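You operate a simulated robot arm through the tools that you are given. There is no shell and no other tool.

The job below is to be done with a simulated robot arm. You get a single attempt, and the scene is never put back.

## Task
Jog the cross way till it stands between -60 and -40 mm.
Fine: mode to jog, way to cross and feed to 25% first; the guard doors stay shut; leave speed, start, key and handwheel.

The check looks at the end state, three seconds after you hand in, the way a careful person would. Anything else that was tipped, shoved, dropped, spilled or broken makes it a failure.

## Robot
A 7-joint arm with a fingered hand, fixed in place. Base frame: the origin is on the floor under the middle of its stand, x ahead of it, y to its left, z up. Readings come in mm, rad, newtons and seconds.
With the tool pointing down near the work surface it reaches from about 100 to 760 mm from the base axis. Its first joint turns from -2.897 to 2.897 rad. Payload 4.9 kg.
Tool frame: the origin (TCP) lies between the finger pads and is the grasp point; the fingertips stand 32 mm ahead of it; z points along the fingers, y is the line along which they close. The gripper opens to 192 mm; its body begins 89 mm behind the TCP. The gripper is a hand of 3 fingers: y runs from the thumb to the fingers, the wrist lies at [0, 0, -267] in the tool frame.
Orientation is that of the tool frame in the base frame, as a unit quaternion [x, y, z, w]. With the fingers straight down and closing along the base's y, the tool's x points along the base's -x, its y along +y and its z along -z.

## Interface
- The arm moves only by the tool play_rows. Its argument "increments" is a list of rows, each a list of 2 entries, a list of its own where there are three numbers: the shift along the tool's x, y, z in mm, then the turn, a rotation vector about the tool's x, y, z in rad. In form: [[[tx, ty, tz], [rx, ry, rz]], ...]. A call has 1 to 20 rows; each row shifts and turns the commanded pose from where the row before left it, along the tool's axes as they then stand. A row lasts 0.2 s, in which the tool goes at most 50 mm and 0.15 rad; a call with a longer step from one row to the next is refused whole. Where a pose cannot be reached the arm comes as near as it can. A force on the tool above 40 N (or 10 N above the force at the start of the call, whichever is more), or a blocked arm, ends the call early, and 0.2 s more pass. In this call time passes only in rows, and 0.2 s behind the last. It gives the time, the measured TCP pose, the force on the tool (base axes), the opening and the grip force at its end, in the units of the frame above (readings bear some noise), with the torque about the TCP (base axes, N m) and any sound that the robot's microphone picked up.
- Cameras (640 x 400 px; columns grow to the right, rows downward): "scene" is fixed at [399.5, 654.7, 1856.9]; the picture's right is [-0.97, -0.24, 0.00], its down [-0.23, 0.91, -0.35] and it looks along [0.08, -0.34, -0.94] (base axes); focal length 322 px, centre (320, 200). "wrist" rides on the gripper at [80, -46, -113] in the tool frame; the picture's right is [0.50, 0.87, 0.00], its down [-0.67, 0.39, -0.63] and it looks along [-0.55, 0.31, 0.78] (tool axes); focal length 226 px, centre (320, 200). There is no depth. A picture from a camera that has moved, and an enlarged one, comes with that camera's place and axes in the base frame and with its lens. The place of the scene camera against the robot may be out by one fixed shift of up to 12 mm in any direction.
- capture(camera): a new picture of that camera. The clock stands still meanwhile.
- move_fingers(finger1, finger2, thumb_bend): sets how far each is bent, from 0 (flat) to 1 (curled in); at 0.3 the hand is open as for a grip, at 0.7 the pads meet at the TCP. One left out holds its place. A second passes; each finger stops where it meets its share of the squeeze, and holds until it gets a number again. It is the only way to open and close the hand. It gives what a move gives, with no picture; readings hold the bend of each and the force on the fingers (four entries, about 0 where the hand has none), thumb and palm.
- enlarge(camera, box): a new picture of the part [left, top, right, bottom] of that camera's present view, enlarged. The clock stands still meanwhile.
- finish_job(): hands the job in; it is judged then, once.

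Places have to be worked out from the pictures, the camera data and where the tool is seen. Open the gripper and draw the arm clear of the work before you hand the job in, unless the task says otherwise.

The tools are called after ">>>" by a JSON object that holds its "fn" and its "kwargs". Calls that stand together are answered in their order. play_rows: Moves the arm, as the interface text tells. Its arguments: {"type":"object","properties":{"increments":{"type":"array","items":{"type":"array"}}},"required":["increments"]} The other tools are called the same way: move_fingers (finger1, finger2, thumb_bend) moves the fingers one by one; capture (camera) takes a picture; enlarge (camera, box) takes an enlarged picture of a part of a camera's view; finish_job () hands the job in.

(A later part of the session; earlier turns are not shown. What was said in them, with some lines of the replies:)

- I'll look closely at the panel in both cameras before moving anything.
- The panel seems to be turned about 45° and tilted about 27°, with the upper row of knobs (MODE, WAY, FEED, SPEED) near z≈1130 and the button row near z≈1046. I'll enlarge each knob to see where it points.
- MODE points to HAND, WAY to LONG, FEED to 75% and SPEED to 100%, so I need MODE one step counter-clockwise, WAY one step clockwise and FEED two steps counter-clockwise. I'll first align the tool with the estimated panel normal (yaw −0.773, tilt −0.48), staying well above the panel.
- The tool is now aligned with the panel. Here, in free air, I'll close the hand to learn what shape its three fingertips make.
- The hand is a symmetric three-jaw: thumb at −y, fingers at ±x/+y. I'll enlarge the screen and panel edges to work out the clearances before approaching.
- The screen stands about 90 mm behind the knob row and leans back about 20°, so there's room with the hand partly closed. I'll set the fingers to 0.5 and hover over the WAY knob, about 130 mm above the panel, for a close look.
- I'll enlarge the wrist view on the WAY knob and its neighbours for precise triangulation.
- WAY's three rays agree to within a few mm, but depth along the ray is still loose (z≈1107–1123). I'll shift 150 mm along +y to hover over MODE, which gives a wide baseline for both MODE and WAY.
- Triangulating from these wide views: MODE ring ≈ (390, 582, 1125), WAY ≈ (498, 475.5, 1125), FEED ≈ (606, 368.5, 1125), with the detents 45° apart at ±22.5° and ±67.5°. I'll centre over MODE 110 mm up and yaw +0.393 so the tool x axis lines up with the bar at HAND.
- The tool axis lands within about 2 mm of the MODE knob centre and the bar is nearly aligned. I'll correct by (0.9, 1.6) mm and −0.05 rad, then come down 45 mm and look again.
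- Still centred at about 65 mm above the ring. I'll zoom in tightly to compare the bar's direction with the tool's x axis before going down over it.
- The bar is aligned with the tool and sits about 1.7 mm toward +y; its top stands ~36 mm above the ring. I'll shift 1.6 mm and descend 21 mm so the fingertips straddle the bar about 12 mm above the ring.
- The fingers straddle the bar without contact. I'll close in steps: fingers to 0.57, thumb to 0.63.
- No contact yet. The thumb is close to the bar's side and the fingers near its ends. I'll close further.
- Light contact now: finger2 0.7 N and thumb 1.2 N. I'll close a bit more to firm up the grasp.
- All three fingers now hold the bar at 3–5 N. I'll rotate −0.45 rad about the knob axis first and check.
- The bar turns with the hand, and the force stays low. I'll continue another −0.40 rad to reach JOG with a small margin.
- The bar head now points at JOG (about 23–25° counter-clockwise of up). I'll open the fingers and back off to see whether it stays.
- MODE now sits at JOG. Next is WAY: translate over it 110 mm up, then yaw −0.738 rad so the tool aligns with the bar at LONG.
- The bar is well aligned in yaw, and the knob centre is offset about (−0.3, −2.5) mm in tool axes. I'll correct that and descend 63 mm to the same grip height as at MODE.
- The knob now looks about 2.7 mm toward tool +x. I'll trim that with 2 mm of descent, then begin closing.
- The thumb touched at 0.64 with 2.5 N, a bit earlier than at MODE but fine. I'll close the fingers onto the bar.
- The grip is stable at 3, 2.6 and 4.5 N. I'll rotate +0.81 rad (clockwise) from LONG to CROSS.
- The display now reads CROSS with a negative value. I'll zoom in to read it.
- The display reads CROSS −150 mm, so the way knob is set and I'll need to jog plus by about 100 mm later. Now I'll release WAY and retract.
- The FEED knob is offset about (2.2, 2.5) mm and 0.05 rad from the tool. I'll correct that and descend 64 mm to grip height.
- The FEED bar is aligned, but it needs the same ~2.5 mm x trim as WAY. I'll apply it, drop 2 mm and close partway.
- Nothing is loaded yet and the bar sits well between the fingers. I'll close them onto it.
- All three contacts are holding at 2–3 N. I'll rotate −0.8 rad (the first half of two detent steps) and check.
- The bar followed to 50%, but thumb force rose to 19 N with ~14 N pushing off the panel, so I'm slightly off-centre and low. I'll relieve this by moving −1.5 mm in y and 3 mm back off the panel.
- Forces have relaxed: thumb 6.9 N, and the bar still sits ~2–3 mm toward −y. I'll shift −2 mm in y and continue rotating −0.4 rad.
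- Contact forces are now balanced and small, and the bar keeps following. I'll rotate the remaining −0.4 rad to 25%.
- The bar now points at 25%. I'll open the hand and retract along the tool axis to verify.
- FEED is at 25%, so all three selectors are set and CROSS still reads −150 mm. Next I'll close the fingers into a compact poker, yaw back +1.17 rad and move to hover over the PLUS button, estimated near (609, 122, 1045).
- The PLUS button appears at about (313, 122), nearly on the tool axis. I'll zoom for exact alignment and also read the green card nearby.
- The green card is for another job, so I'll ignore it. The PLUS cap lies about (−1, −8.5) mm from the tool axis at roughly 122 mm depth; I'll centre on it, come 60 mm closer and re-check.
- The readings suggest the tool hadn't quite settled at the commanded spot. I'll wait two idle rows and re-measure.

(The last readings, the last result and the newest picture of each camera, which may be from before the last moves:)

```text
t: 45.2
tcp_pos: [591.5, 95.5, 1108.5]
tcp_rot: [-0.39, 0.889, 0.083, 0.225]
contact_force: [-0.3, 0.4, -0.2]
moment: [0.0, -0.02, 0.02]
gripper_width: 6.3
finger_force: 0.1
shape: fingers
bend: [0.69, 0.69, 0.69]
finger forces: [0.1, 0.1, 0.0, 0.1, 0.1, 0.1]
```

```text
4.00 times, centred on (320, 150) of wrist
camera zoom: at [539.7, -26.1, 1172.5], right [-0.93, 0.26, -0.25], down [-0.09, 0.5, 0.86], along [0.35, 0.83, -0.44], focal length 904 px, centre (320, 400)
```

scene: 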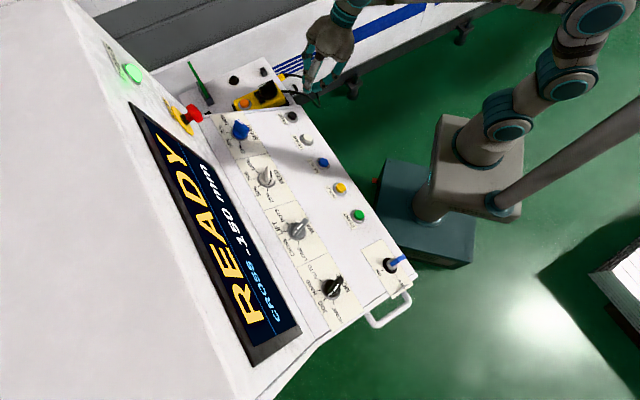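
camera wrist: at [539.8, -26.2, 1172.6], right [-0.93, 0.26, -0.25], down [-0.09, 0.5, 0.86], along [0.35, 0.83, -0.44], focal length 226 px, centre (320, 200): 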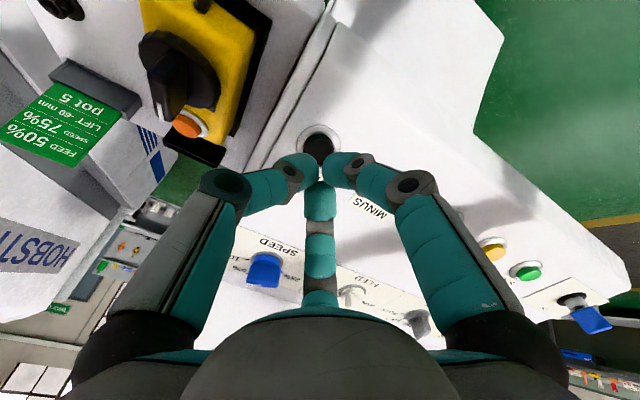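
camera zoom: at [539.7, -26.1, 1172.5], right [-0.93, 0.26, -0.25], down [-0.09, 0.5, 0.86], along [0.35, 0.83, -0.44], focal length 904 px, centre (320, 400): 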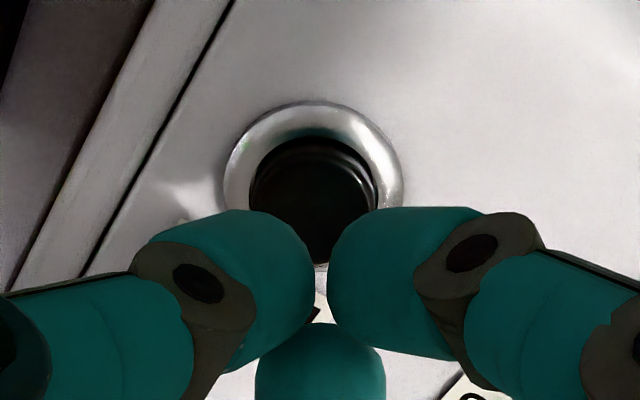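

The combined views put the PLUS ring near (619, 120, 1034), about 80–85 mm ahead of the TCP and within ~2 mm of the axis. I'll trim (1, −2) and approach 22 mm, leaving the tips about 15 mm off the cap.

>>> {"fn": "play_rows", "kwargs": {"increments": [[[1, -2, 0], [0, 0, 0]], [[0, 0, 11], [0, 0, 0]], [[0, 0, 11], [0, 0, 0]], [[0, 0, 0], [0, 0, 0]]]}}

>>> {"fn": "enlarge", "kwargs": {"camera": "wrist", "box": [240, 100, 400, 200]}}

>>> {"fn": "enlarge", "kwargs": {"camera": "scene", "box": [240, 60, 360, 150]}}

```text
t: 46.2
tcp_pos: [597.8, 100.7, 1088.9]
tcp_rot: [-0.391, 0.889, 0.083, 0.224]
contact_force: [0.9, 0.2, 0.4]
moment: [-0.02, -0.02, 0.0]
gripper_width: 6.4
finger_force: 0.0
shape: fingers
bend: [0.69, 0.69, 0.69]
finger forces: [0.1, 0.0, 0.0, 0.1, 0.1, 0.0]
```

```text
4.00 times, centred on (320, 150) of wrist
camera zoom: at [548.0, -20.6, 1153.0], right [-0.93, 0.26, -0.25], down [-0.09, 0.5, 0.86], along [0.35, 0.83, -0.44], focal length 904 px, centre (320, 400)
```

zoom: 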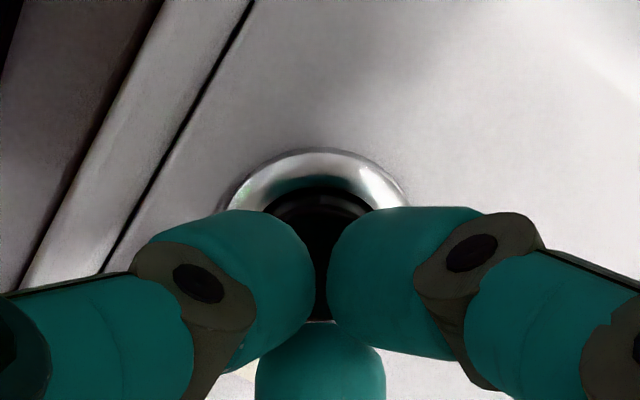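

```text
4.44 times, centred on (300, 105) of scene
camera zoom: at [399.5, 654.7, 1856.9], right [-0.97, -0.24, 0.0], down [-0.23, 0.91, -0.35], along [0.08, -0.34, -0.94], focal length 1430 px, centre (409, 622)
```

zoom: 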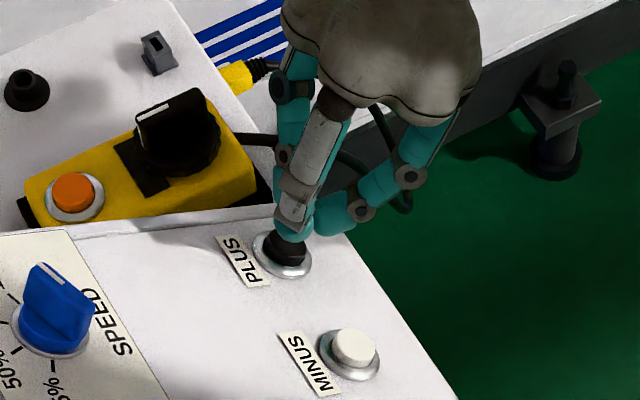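

The tips are centred over the cap with about 15–20 mm to go. I'll advance 12 mm gently and watch the force.

>>> {"fn": "play_rows", "kwargs": {"increments": [[[0, 0, 4], [0, 0, 0]], [[0, 0, 4], [0, 0, 0]], [[0, 0, 4], [0, 0, 0]]]}}

>>> {"fn": "enlarge", "kwargs": {"camera": "scene", "box": [250, 80, 340, 150]}}

>>> {"fn": "enlarge", "kwargs": {"camera": "scene", "box": [160, 120, 310, 350]}}

```text
t: 47.0
tcp_pos: [602.4, 104.5, 1076.4]
tcp_rot: [-0.392, 0.889, 0.084, 0.223]
contact_force: [0.0, -0.2, 0.2]
moment: [0.0, -0.04, -0.01]
gripper_width: 6.5
finger_force: 0.1
shape: fingers
bend: [0.69, 0.69, 0.69]
finger forces: [0.0, 0.0, 0.1, 0.0, 0.0, 0.0]
```

```text
5.71 times, centred on (295, 115) of scene
camera zoom: at [399.5, 654.7, 1856.9], right [-0.97, -0.24, 0.0], down [-0.23, 0.91, -0.35], along [0.08, -0.34, -0.94], focal length 1838 px, centre (463, 686)
```

zoom: 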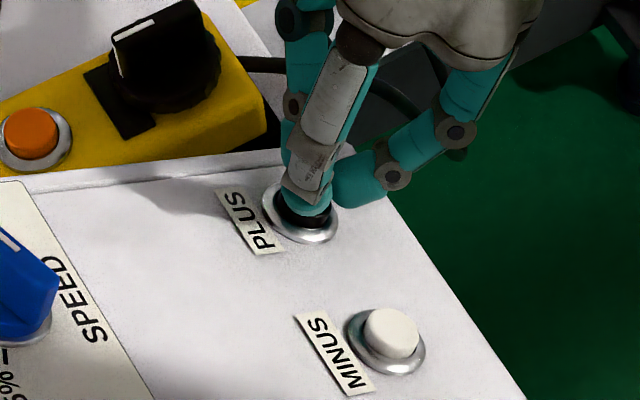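

```text
1.74 times, centred on (235, 235) of scene
camera zoom: at [399.5, 654.7, 1856.9], right [-0.97, -0.24, 0.0], down [-0.23, 0.91, -0.35], along [0.08, -0.34, -0.94], focal length 560 px, centre (468, 139)
```

zoom: 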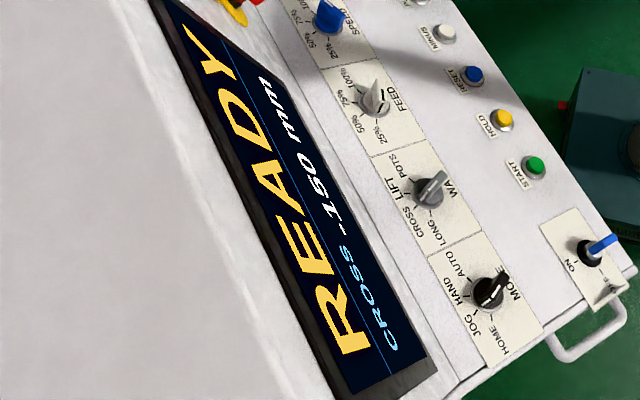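

No contact yet, and the display still reads −150. I'll advance 3 mm at a time.

>>> {"fn": "play_rows", "kwargs": {"increments": [[[0, 0, 3], [0, 0, 0]]]}}

>>> {"fn": "enlarge", "kwargs": {"camera": "scene", "box": [160, 120, 310, 350]}}

```text
t: 47.4
tcp_pos: [603.4, 105.7, 1074.5]
tcp_rot: [-0.391, 0.889, 0.083, 0.224]
contact_force: [-0.9, -0.4, 1.6]
moment: [0.04, 0.01, 0.0]
gripper_width: 6.1
finger_force: 1.7
shape: fingers
bend: [0.69, 0.69, 0.69]
finger forces: [1.1, 1.1, 0.0, 0.0, 0.1, 0.0]
```

```text
1.74 times, centred on (235, 235) of scene
camera zoom: at [399.5, 654.7, 1856.9], right [-0.97, -0.24, 0.0], down [-0.23, 0.91, -0.35], along [0.08, -0.34, -0.94], focal length 560 px, centre (468, 139)
```

zoom: 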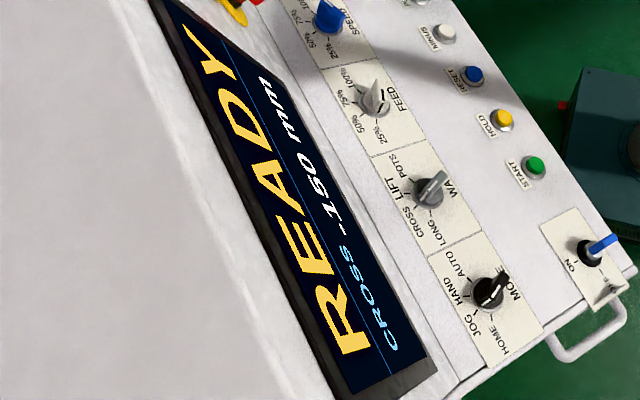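

The fingers are touching the cap (1.1 N each) without actuating it. I'll press 2 mm more and look at the display.

>>> {"fn": "play_rows", "kwargs": {"increments": [[[0, 0, 2], [0, 0, 0]]]}}

>>> {"fn": "enlarge", "kwargs": {"camera": "scene", "box": [160, 120, 310, 350]}}

```text
t: 47.8
tcp_pos: [604.9, 105.6, 1073.2]
tcp_rot: [-0.392, 0.889, 0.083, 0.223]
contact_force: [-2.0, -1.9, 2.6]
moment: [0.0, 0.01, 0.02]
gripper_width: 5.5
finger_force: 1.2
shape: fingers
bend: [0.69, 0.69, 0.69]
finger forces: [1.8, 1.2, 0.0, 0.1, 0.1, 0.0]
```

```text
1.74 times, centred on (235, 235) of scene
camera zoom: at [399.5, 654.7, 1856.9], right [-0.97, -0.24, 0.0], down [-0.23, 0.91, -0.35], along [0.08, -0.34, -0.94], focal length 560 px, centre (468, 139)
```

zoom: 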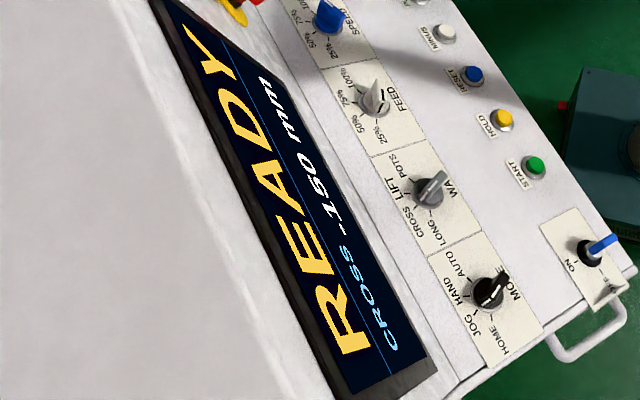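

Still −150, with force around 4 N. Pressing 2 mm more.

>>> {"fn": "play_rows", "kwargs": {"increments": [[[0, 0, 2], [0, 0, 0]]]}}

>>> {"fn": "enlarge", "kwargs": {"camera": "scene", "box": [160, 120, 310, 350]}}

```text
t: 48.2
tcp_pos: [605.8, 107.8, 1072.0]
tcp_rot: [-0.391, 0.889, 0.084, 0.224]
contact_force: [-1.9, -2.1, 3.9]
moment: [-0.02, 0.04, 0.03]
gripper_width: 5.7
finger_force: 1.5
shape: fingers
bend: [0.69, 0.69, 0.69]
finger forces: [2.2, 1.1, 0.0, 0.0, 0.0, 0.0]
heard: click
```

```text
1.74 times, centred on (235, 235) of scene
camera zoom: at [399.5, 654.7, 1856.9], right [-0.97, -0.24, 0.0], down [-0.23, 0.91, -0.35], along [0.08, -0.34, -0.94], focal length 560 px, centre (468, 139)
```

zoom: 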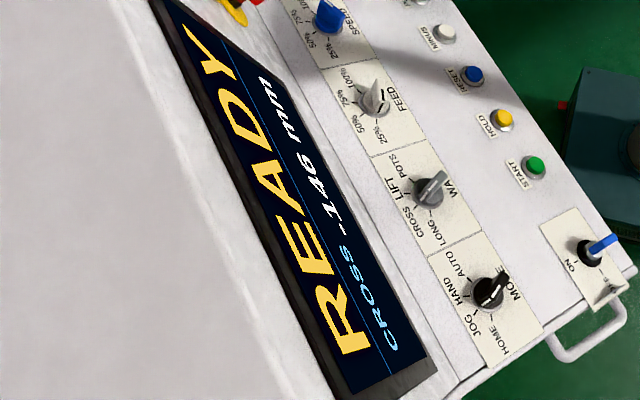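

A click: the button actuated and the display went to −146. I'll hold for one idle row to measure the jog speed.

>>> {"fn": "play_rows", "kwargs": {"increments": [[[0, 0, 0.5], [0, 0, 0]]]}}

>>> {"fn": "enlarge", "kwargs": {"camera": "scene", "box": [160, 120, 310, 350]}}

>>> {"fn": "enlarge", "kwargs": {"camera": "scene", "box": [200, 150, 280, 270]}}

```text
t: 48.6
tcp_pos: [607.4, 108.0, 1070.5]
tcp_rot: [-0.391, 0.889, 0.083, 0.223]
contact_force: [-2.6, -1.2, 3.3]
moment: [0.03, 0.04, 0.02]
gripper_width: 5.3
finger_force: 1.6
shape: fingers
bend: [0.69, 0.69, 0.69]
finger forces: [2.3, 1.6, 0.0, 0.0, 0.0, 0.0]
```

```text
1.74 times, centred on (235, 235) of scene
camera zoom: at [399.5, 654.7, 1856.9], right [-0.97, -0.24, 0.0], down [-0.23, 0.91, -0.35], along [0.08, -0.34, -0.94], focal length 560 px, centre (468, 139)
```

zoom: 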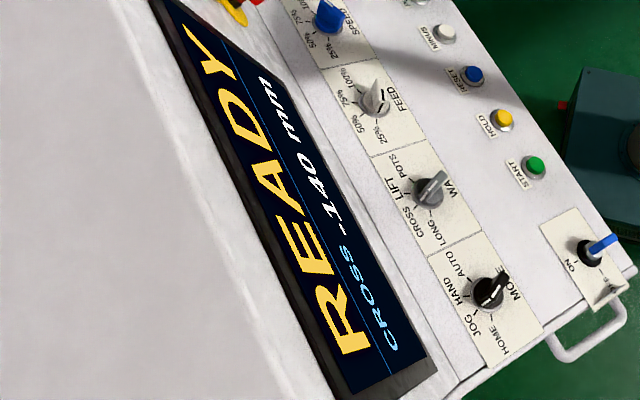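

```text
3.33 times, centred on (240, 210) of scene
camera zoom: at [399.5, 654.7, 1856.9], right [-0.97, -0.24, 0.0], down [-0.23, 0.91, -0.35], along [0.08, -0.34, -0.94], focal length 1072 px, centre (587, 167)
```

zoom: 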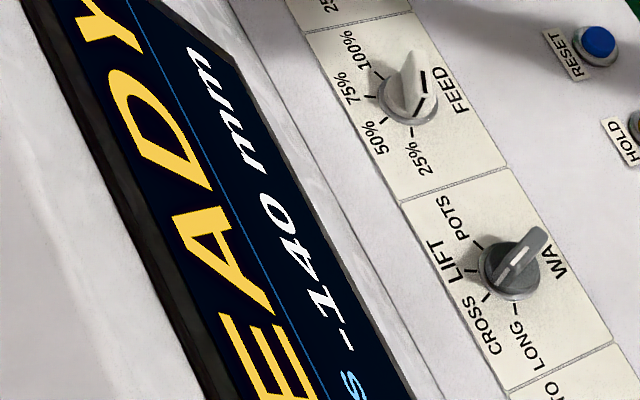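

It moves at 15 mm/s (−146 → −140 in 0.4 s), so about 90 mm remains, or 6 s. I'll hold for 20 idle rows (4.2 s), expecting about −77.

>>> {"fn": "play_rows", "kwargs": {"increments": [[[0, 0, 0], [0, 0, 0]], [[0, 0, 0], [0, 0, 0]], [[0, 0, 0], [0, 0, 0]], [[0, 0, 0], [0, 0, 0]], [[0, 0, 0], [0, 0, 0]], [[0, 0, 0], [0, 0, 0]], [[0, 0, 0], [0, 0, 0]], [[0, 0, 0], [0, 0, 0]], [[0, 0, 0], [0, 0, 0]], [[0, 0, 0], [0, 0, 0]], [[0, 0, 0], [0, 0, 0]], [[0, 0, 0], [0, 0, 0]], [[0, 0, 0], [0, 0, 0]], [[0, 0, 0], [0, 0, 0]], [[0, 0, 0], [0, 0, 0]], [[0, 0, 0], [0, 0, 0]], [[0, 0, 0], [0, 0, 0]], [[0, 0, 0], [0, 0, 0]], [[0, 0, 0], [0, 0, 0]], [[0, 0, 0], [0, 0, 0]]]}}

>>> {"fn": "enlarge", "kwargs": {"camera": "scene", "box": [160, 120, 310, 350]}}

>>> {"fn": "enlarge", "kwargs": {"camera": "scene", "box": [200, 150, 280, 270]}}

```text
t: 52.8
tcp_pos: [606.2, 107.6, 1070.8]
tcp_rot: [-0.391, 0.889, 0.083, 0.223]
contact_force: [-2.1, -0.7, 3.1]
moment: [-0.01, 0.02, 0.06]
gripper_width: 5.5
finger_force: 1.9
shape: fingers
bend: [0.69, 0.69, 0.69]
finger forces: [2.3, 1.6, 0.0, 0.0, 0.0, 0.1]
```

```text
1.74 times, centred on (235, 235) of scene
camera zoom: at [399.5, 654.7, 1856.9], right [-0.97, -0.24, 0.0], down [-0.23, 0.91, -0.35], along [0.08, -0.34, -0.94], focal length 560 px, centre (468, 139)
```

zoom: 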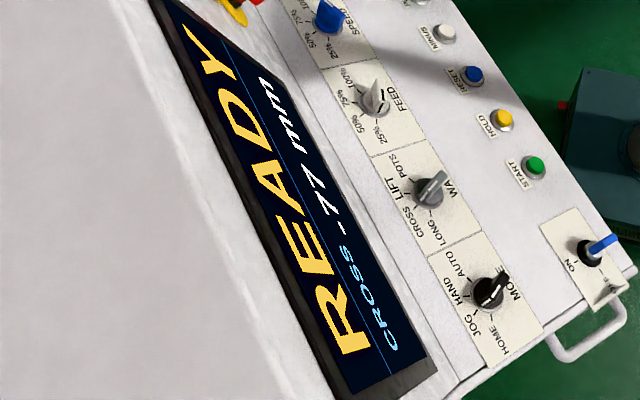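

```text
3.33 times, centred on (240, 210) of scene
camera zoom: at [399.5, 654.7, 1856.9], right [-0.97, -0.24, 0.0], down [-0.23, 0.91, -0.35], along [0.08, -0.34, -0.94], focal length 1072 px, centre (587, 167)
```

zoom: 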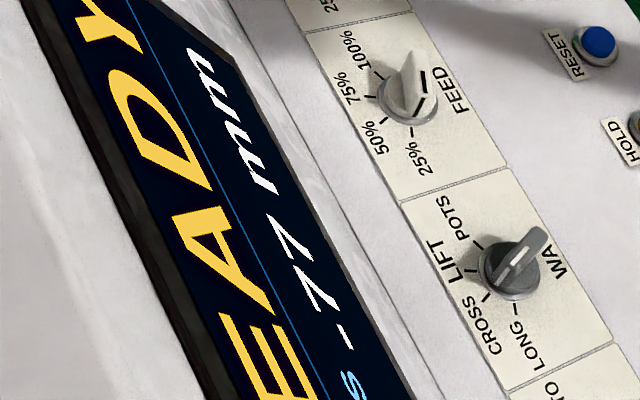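

Exactly −77 as predicted. I'll hold 8 more rows (about 24 mm) and then retract in the same call, which should end near −50.

>>> {"fn": "play_rows", "kwargs": {"increments": [[[0, 0, 0], [0, 0, 0]], [[0, 0, 0], [0, 0, 0]], [[0, 0, 0], [0, 0, 0]], [[0, 0, 0], [0, 0, 0]], [[0, 0, 0], [0, 0, 0]], [[0, 0, 0], [0, 0, 0]], [[0, 0, 0], [0, 0, 0]], [[0, 0, 0], [0, 0, 0]], [[0, 0, -15], [0, 0, 0]], [[0, 0, -20], [0, 0, 0]], [[0, 0, -25], [0, 0, 0]]]}}

>>> {"fn": "enlarge", "kwargs": {"camera": "scene", "box": [160, 120, 310, 350]}}

>>> {"fn": "enlarge", "kwargs": {"camera": "scene", "box": [200, 150, 280, 270]}}

```text
t: 55.2
tcp_pos: [586.5, 87.0, 1122.0]
tcp_rot: [-0.391, 0.889, 0.085, 0.223]
contact_force: [0.2, 0.0, -0.1]
moment: [0.02, -0.04, -0.04]
gripper_width: 5.5
finger_force: 0.0
shape: fingers
bend: [0.69, 0.69, 0.69]
finger forces: [0.0, 0.1, 0.0, 0.1, 0.0, 0.0]
```

```text
1.74 times, centred on (235, 235) of scene
camera zoom: at [399.5, 654.7, 1856.9], right [-0.97, -0.24, 0.0], down [-0.23, 0.91, -0.35], along [0.08, -0.34, -0.94], focal length 560 px, centre (468, 139)
```

zoom: 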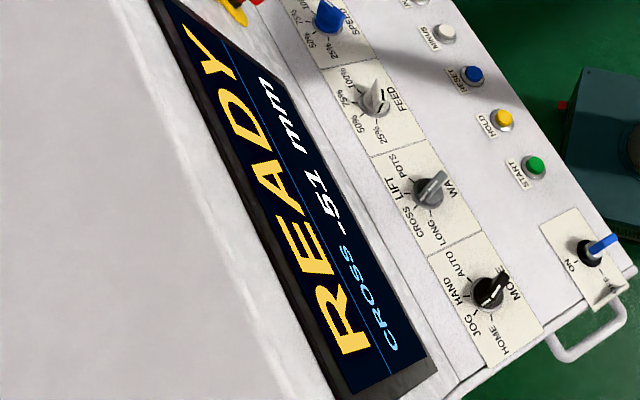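

```text
3.33 times, centred on (240, 210) of scene
camera zoom: at [399.5, 654.7, 1856.9], right [-0.97, -0.24, 0.0], down [-0.23, 0.91, -0.35], along [0.08, -0.34, -0.94], focal length 1072 px, centre (587, 167)
```

zoom: 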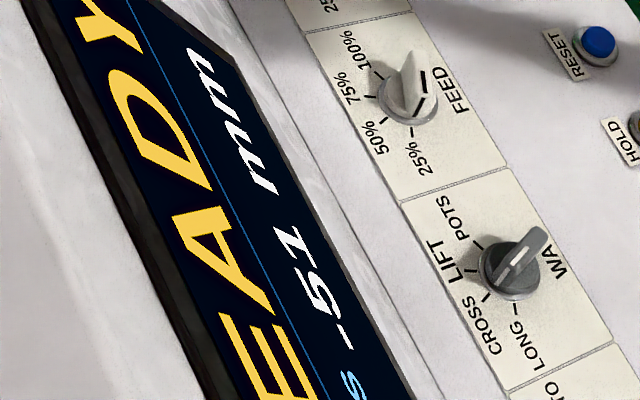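

CROSS reads −51 mm, well inside the window, and the button is released. I'll draw the arm back along the tool axis, clear of the panel, before opening the hand.

>>> {"fn": "play_rows", "kwargs": {"increments": [[[0, 0, -30], [0, 0, 0]], [[0, 0, -30], [0, 0, 0]], [[0, 0, -30], [0, 0, 0]], [[0, 0, -30], [0, 0, 0]], [[0, 0, -30], [0, 0, 0]], [[15, 15, -15], [0, 0, 0]], [[15, 15, -15], [0, 0, 0]]]}}

>>> {"fn": "move_fingers", "kwargs": {"finger1": 0.3, "finger2": 0.3, "thumb_bend": 0.3}}

>>> {"fn": "capture", "kwargs": {"camera": "scene"}}

>>> {"fn": "capture", "kwargs": {"camera": "wrist"}}

>>> {"fn": "enlarge", "kwargs": {"camera": "scene", "box": [160, 100, 420, 340]}}

>>> {"fn": "enlarge", "kwargs": {"camera": "scene", "box": [200, 150, 280, 270]}}

>>> {"fn": "enlarge", "kwargs": {"camera": "scene", "box": [60, 40, 320, 190]}}

```text
t: 56.8
tcp_pos: [484.2, 30.8, 1266.0]
tcp_rot: [-0.392, 0.889, 0.083, 0.223]
contact_force: [0.3, 0.4, -1.4]
moment: [0.02, 0.02, -0.04]
gripper_width: 5.9
finger_force: 0.0
shape: fingers
bend: [0.69, 0.69, 0.69]
finger forces: [0.1, 0.0, 0.1, 0.0, 0.0, 0.1]
```

```text
t: 57.8
tcp_pos: [485.0, 31.2, 1266.8]
tcp_rot: [-0.392, 0.889, 0.084, 0.222]
contact_force: [0.6, -0.5, 0.5]
moment: [0.01, 0.02, -0.02]
gripper_width: 167.7
finger_force: 0.1
shape: fingers
bend: [0.3, 0.3, 0.3]
finger forces: [0.0, 0.0, 0.0, 0.0, 0.0, 0.0]
```

```text
taken
```

scene: 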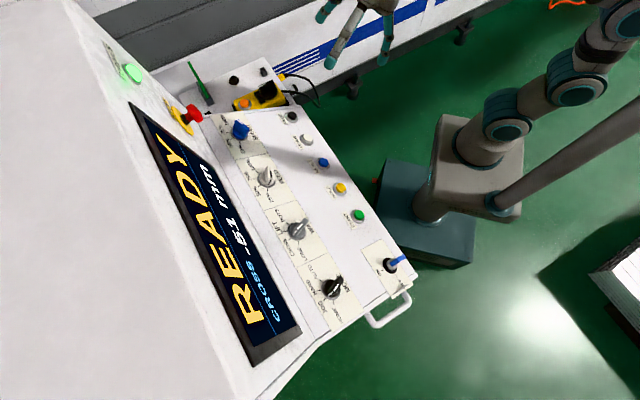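

```text
taken
camera wrist: at [434.9, -90.3, 1330.7], right [-0.93, 0.26, -0.25], down [-0.09, 0.5, 0.86], along [0.35, 0.83, -0.44], focal length 226 px, centre (320, 200)
```

wrist: 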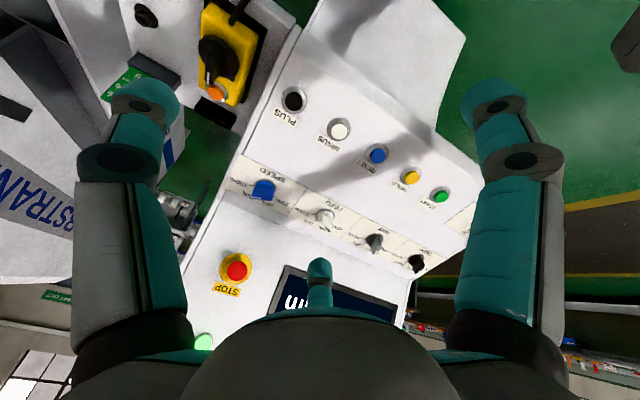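

```text
1.67 times, centred on (290, 220) of scene
camera zoom: at [399.5, 654.7, 1856.9], right [-0.97, -0.24, 0.0], down [-0.23, 0.91, -0.35], along [0.08, -0.34, -0.94], focal length 536 px, centre (370, 167)
```

zoom: 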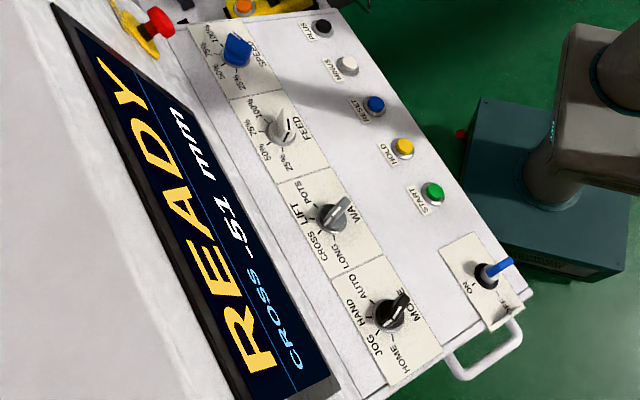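

```text
3.33 times, centred on (240, 210) of scene
camera zoom: at [399.5, 654.7, 1856.9], right [-0.97, -0.24, 0.0], down [-0.23, 0.91, -0.35], along [0.08, -0.34, -0.94], focal length 1072 px, centre (587, 167)
```

zoom: 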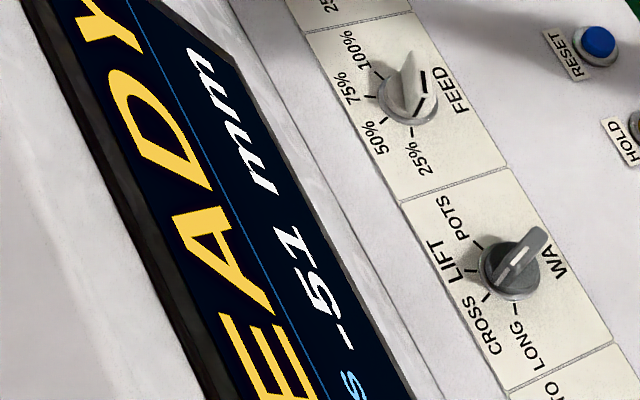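

```text
2.46 times, centred on (190, 115) of scene
camera zoom: at [399.5, 654.7, 1856.9], right [-0.97, -0.24, 0.0], down [-0.23, 0.91, -0.35], along [0.08, -0.34, -0.94], focal length 792 px, centre (640, 409)
```

zoom: 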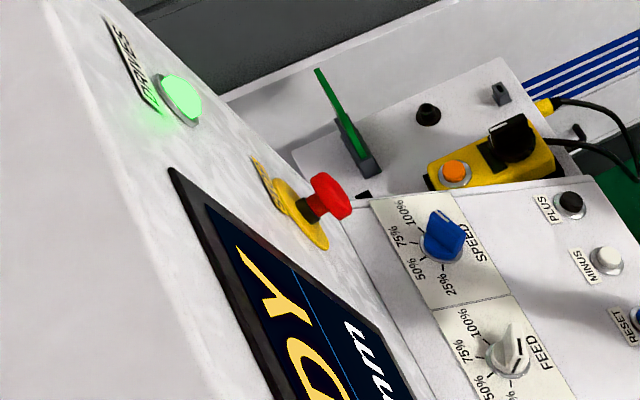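

The display holds at −51 mm and SPEED, key, handwheel and STOP look unchanged. One last close check that each knob sits squarely on its tick.

>>> {"fn": "enlarge", "kwargs": {"camera": "scene", "box": [228, 152, 308, 202]}}

>>> {"fn": "enlarge", "kwargs": {"camera": "scene", "box": [260, 200, 340, 250]}}

>>> {"fn": "enlarge", "kwargs": {"camera": "scene", "box": [290, 260, 370, 310]}}

```text
8.00 times, centred on (268, 177) of scene
camera zoom: at [399.5, 654.7, 1856.9], right [-0.97, -0.24, 0.0], down [-0.23, 0.91, -0.35], along [0.08, -0.34, -0.94], focal length 2574 px, centre (736, 384)
```

zoom: 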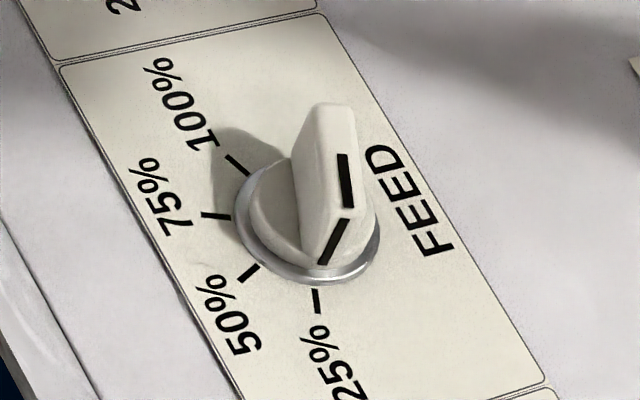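

```text
8.00 times, centred on (300, 225) of scene
camera zoom: at [399.5, 654.7, 1856.9], right [-0.97, -0.24, 0.0], down [-0.23, 0.91, -0.35], along [0.08, -0.34, -0.94], focal length 2574 px, centre (480, 0)
```

zoom: 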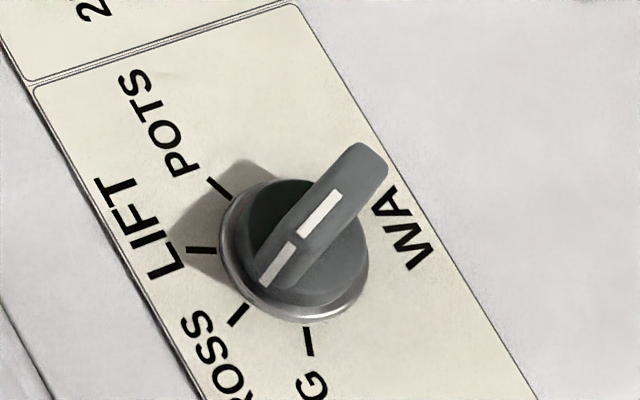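

```text
8.00 times, centred on (330, 285) of scene
camera zoom: at [399.5, 654.7, 1856.9], right [-0.97, -0.24, 0.0], down [-0.23, 0.91, -0.35], along [0.08, -0.34, -0.94], focal length 2574 px, centre (240, -480)
```

zoom: 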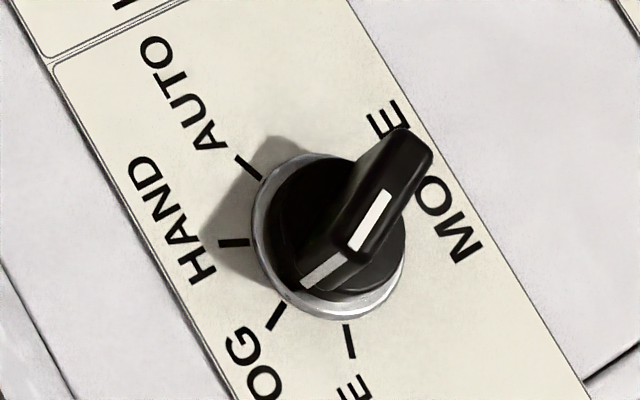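

MODE sits on JOG, WAY on CROSS and FEED on 25%, with the display steady at CROSS −51 mm. The hand is open and the arm is clear, so I'm handing in.

>>> {"fn": "finish_job", "kwargs": {}}

```text
The job is handed in.
```

The cross way now stands at −51 mm on the display, inside the −60 to −40 mm window, and I have handed the job in.

- **Selectors:** I set mode to JOG, way to CROSS and feed to 25% before jogging. Close-up pictures at the end showed each knob on its mark.
- **Jog:** CROSS started at −150 mm. I held the PLUS button until it neared −50 mm, and the reading stayed at −51 mm after release.
- **Left alone:** I did not touch speed, start, key or handwheel. I did nothing to the guard doors and saw no sign that they moved.
- **Arm:** The hand is open and drawn back from the panel. The last pictures showed nothing knocked or out of place.

During the feed turn, contact force on the knob rose to about 19 N. I eased off and re-centred, and the rest of the turn ran at low force.
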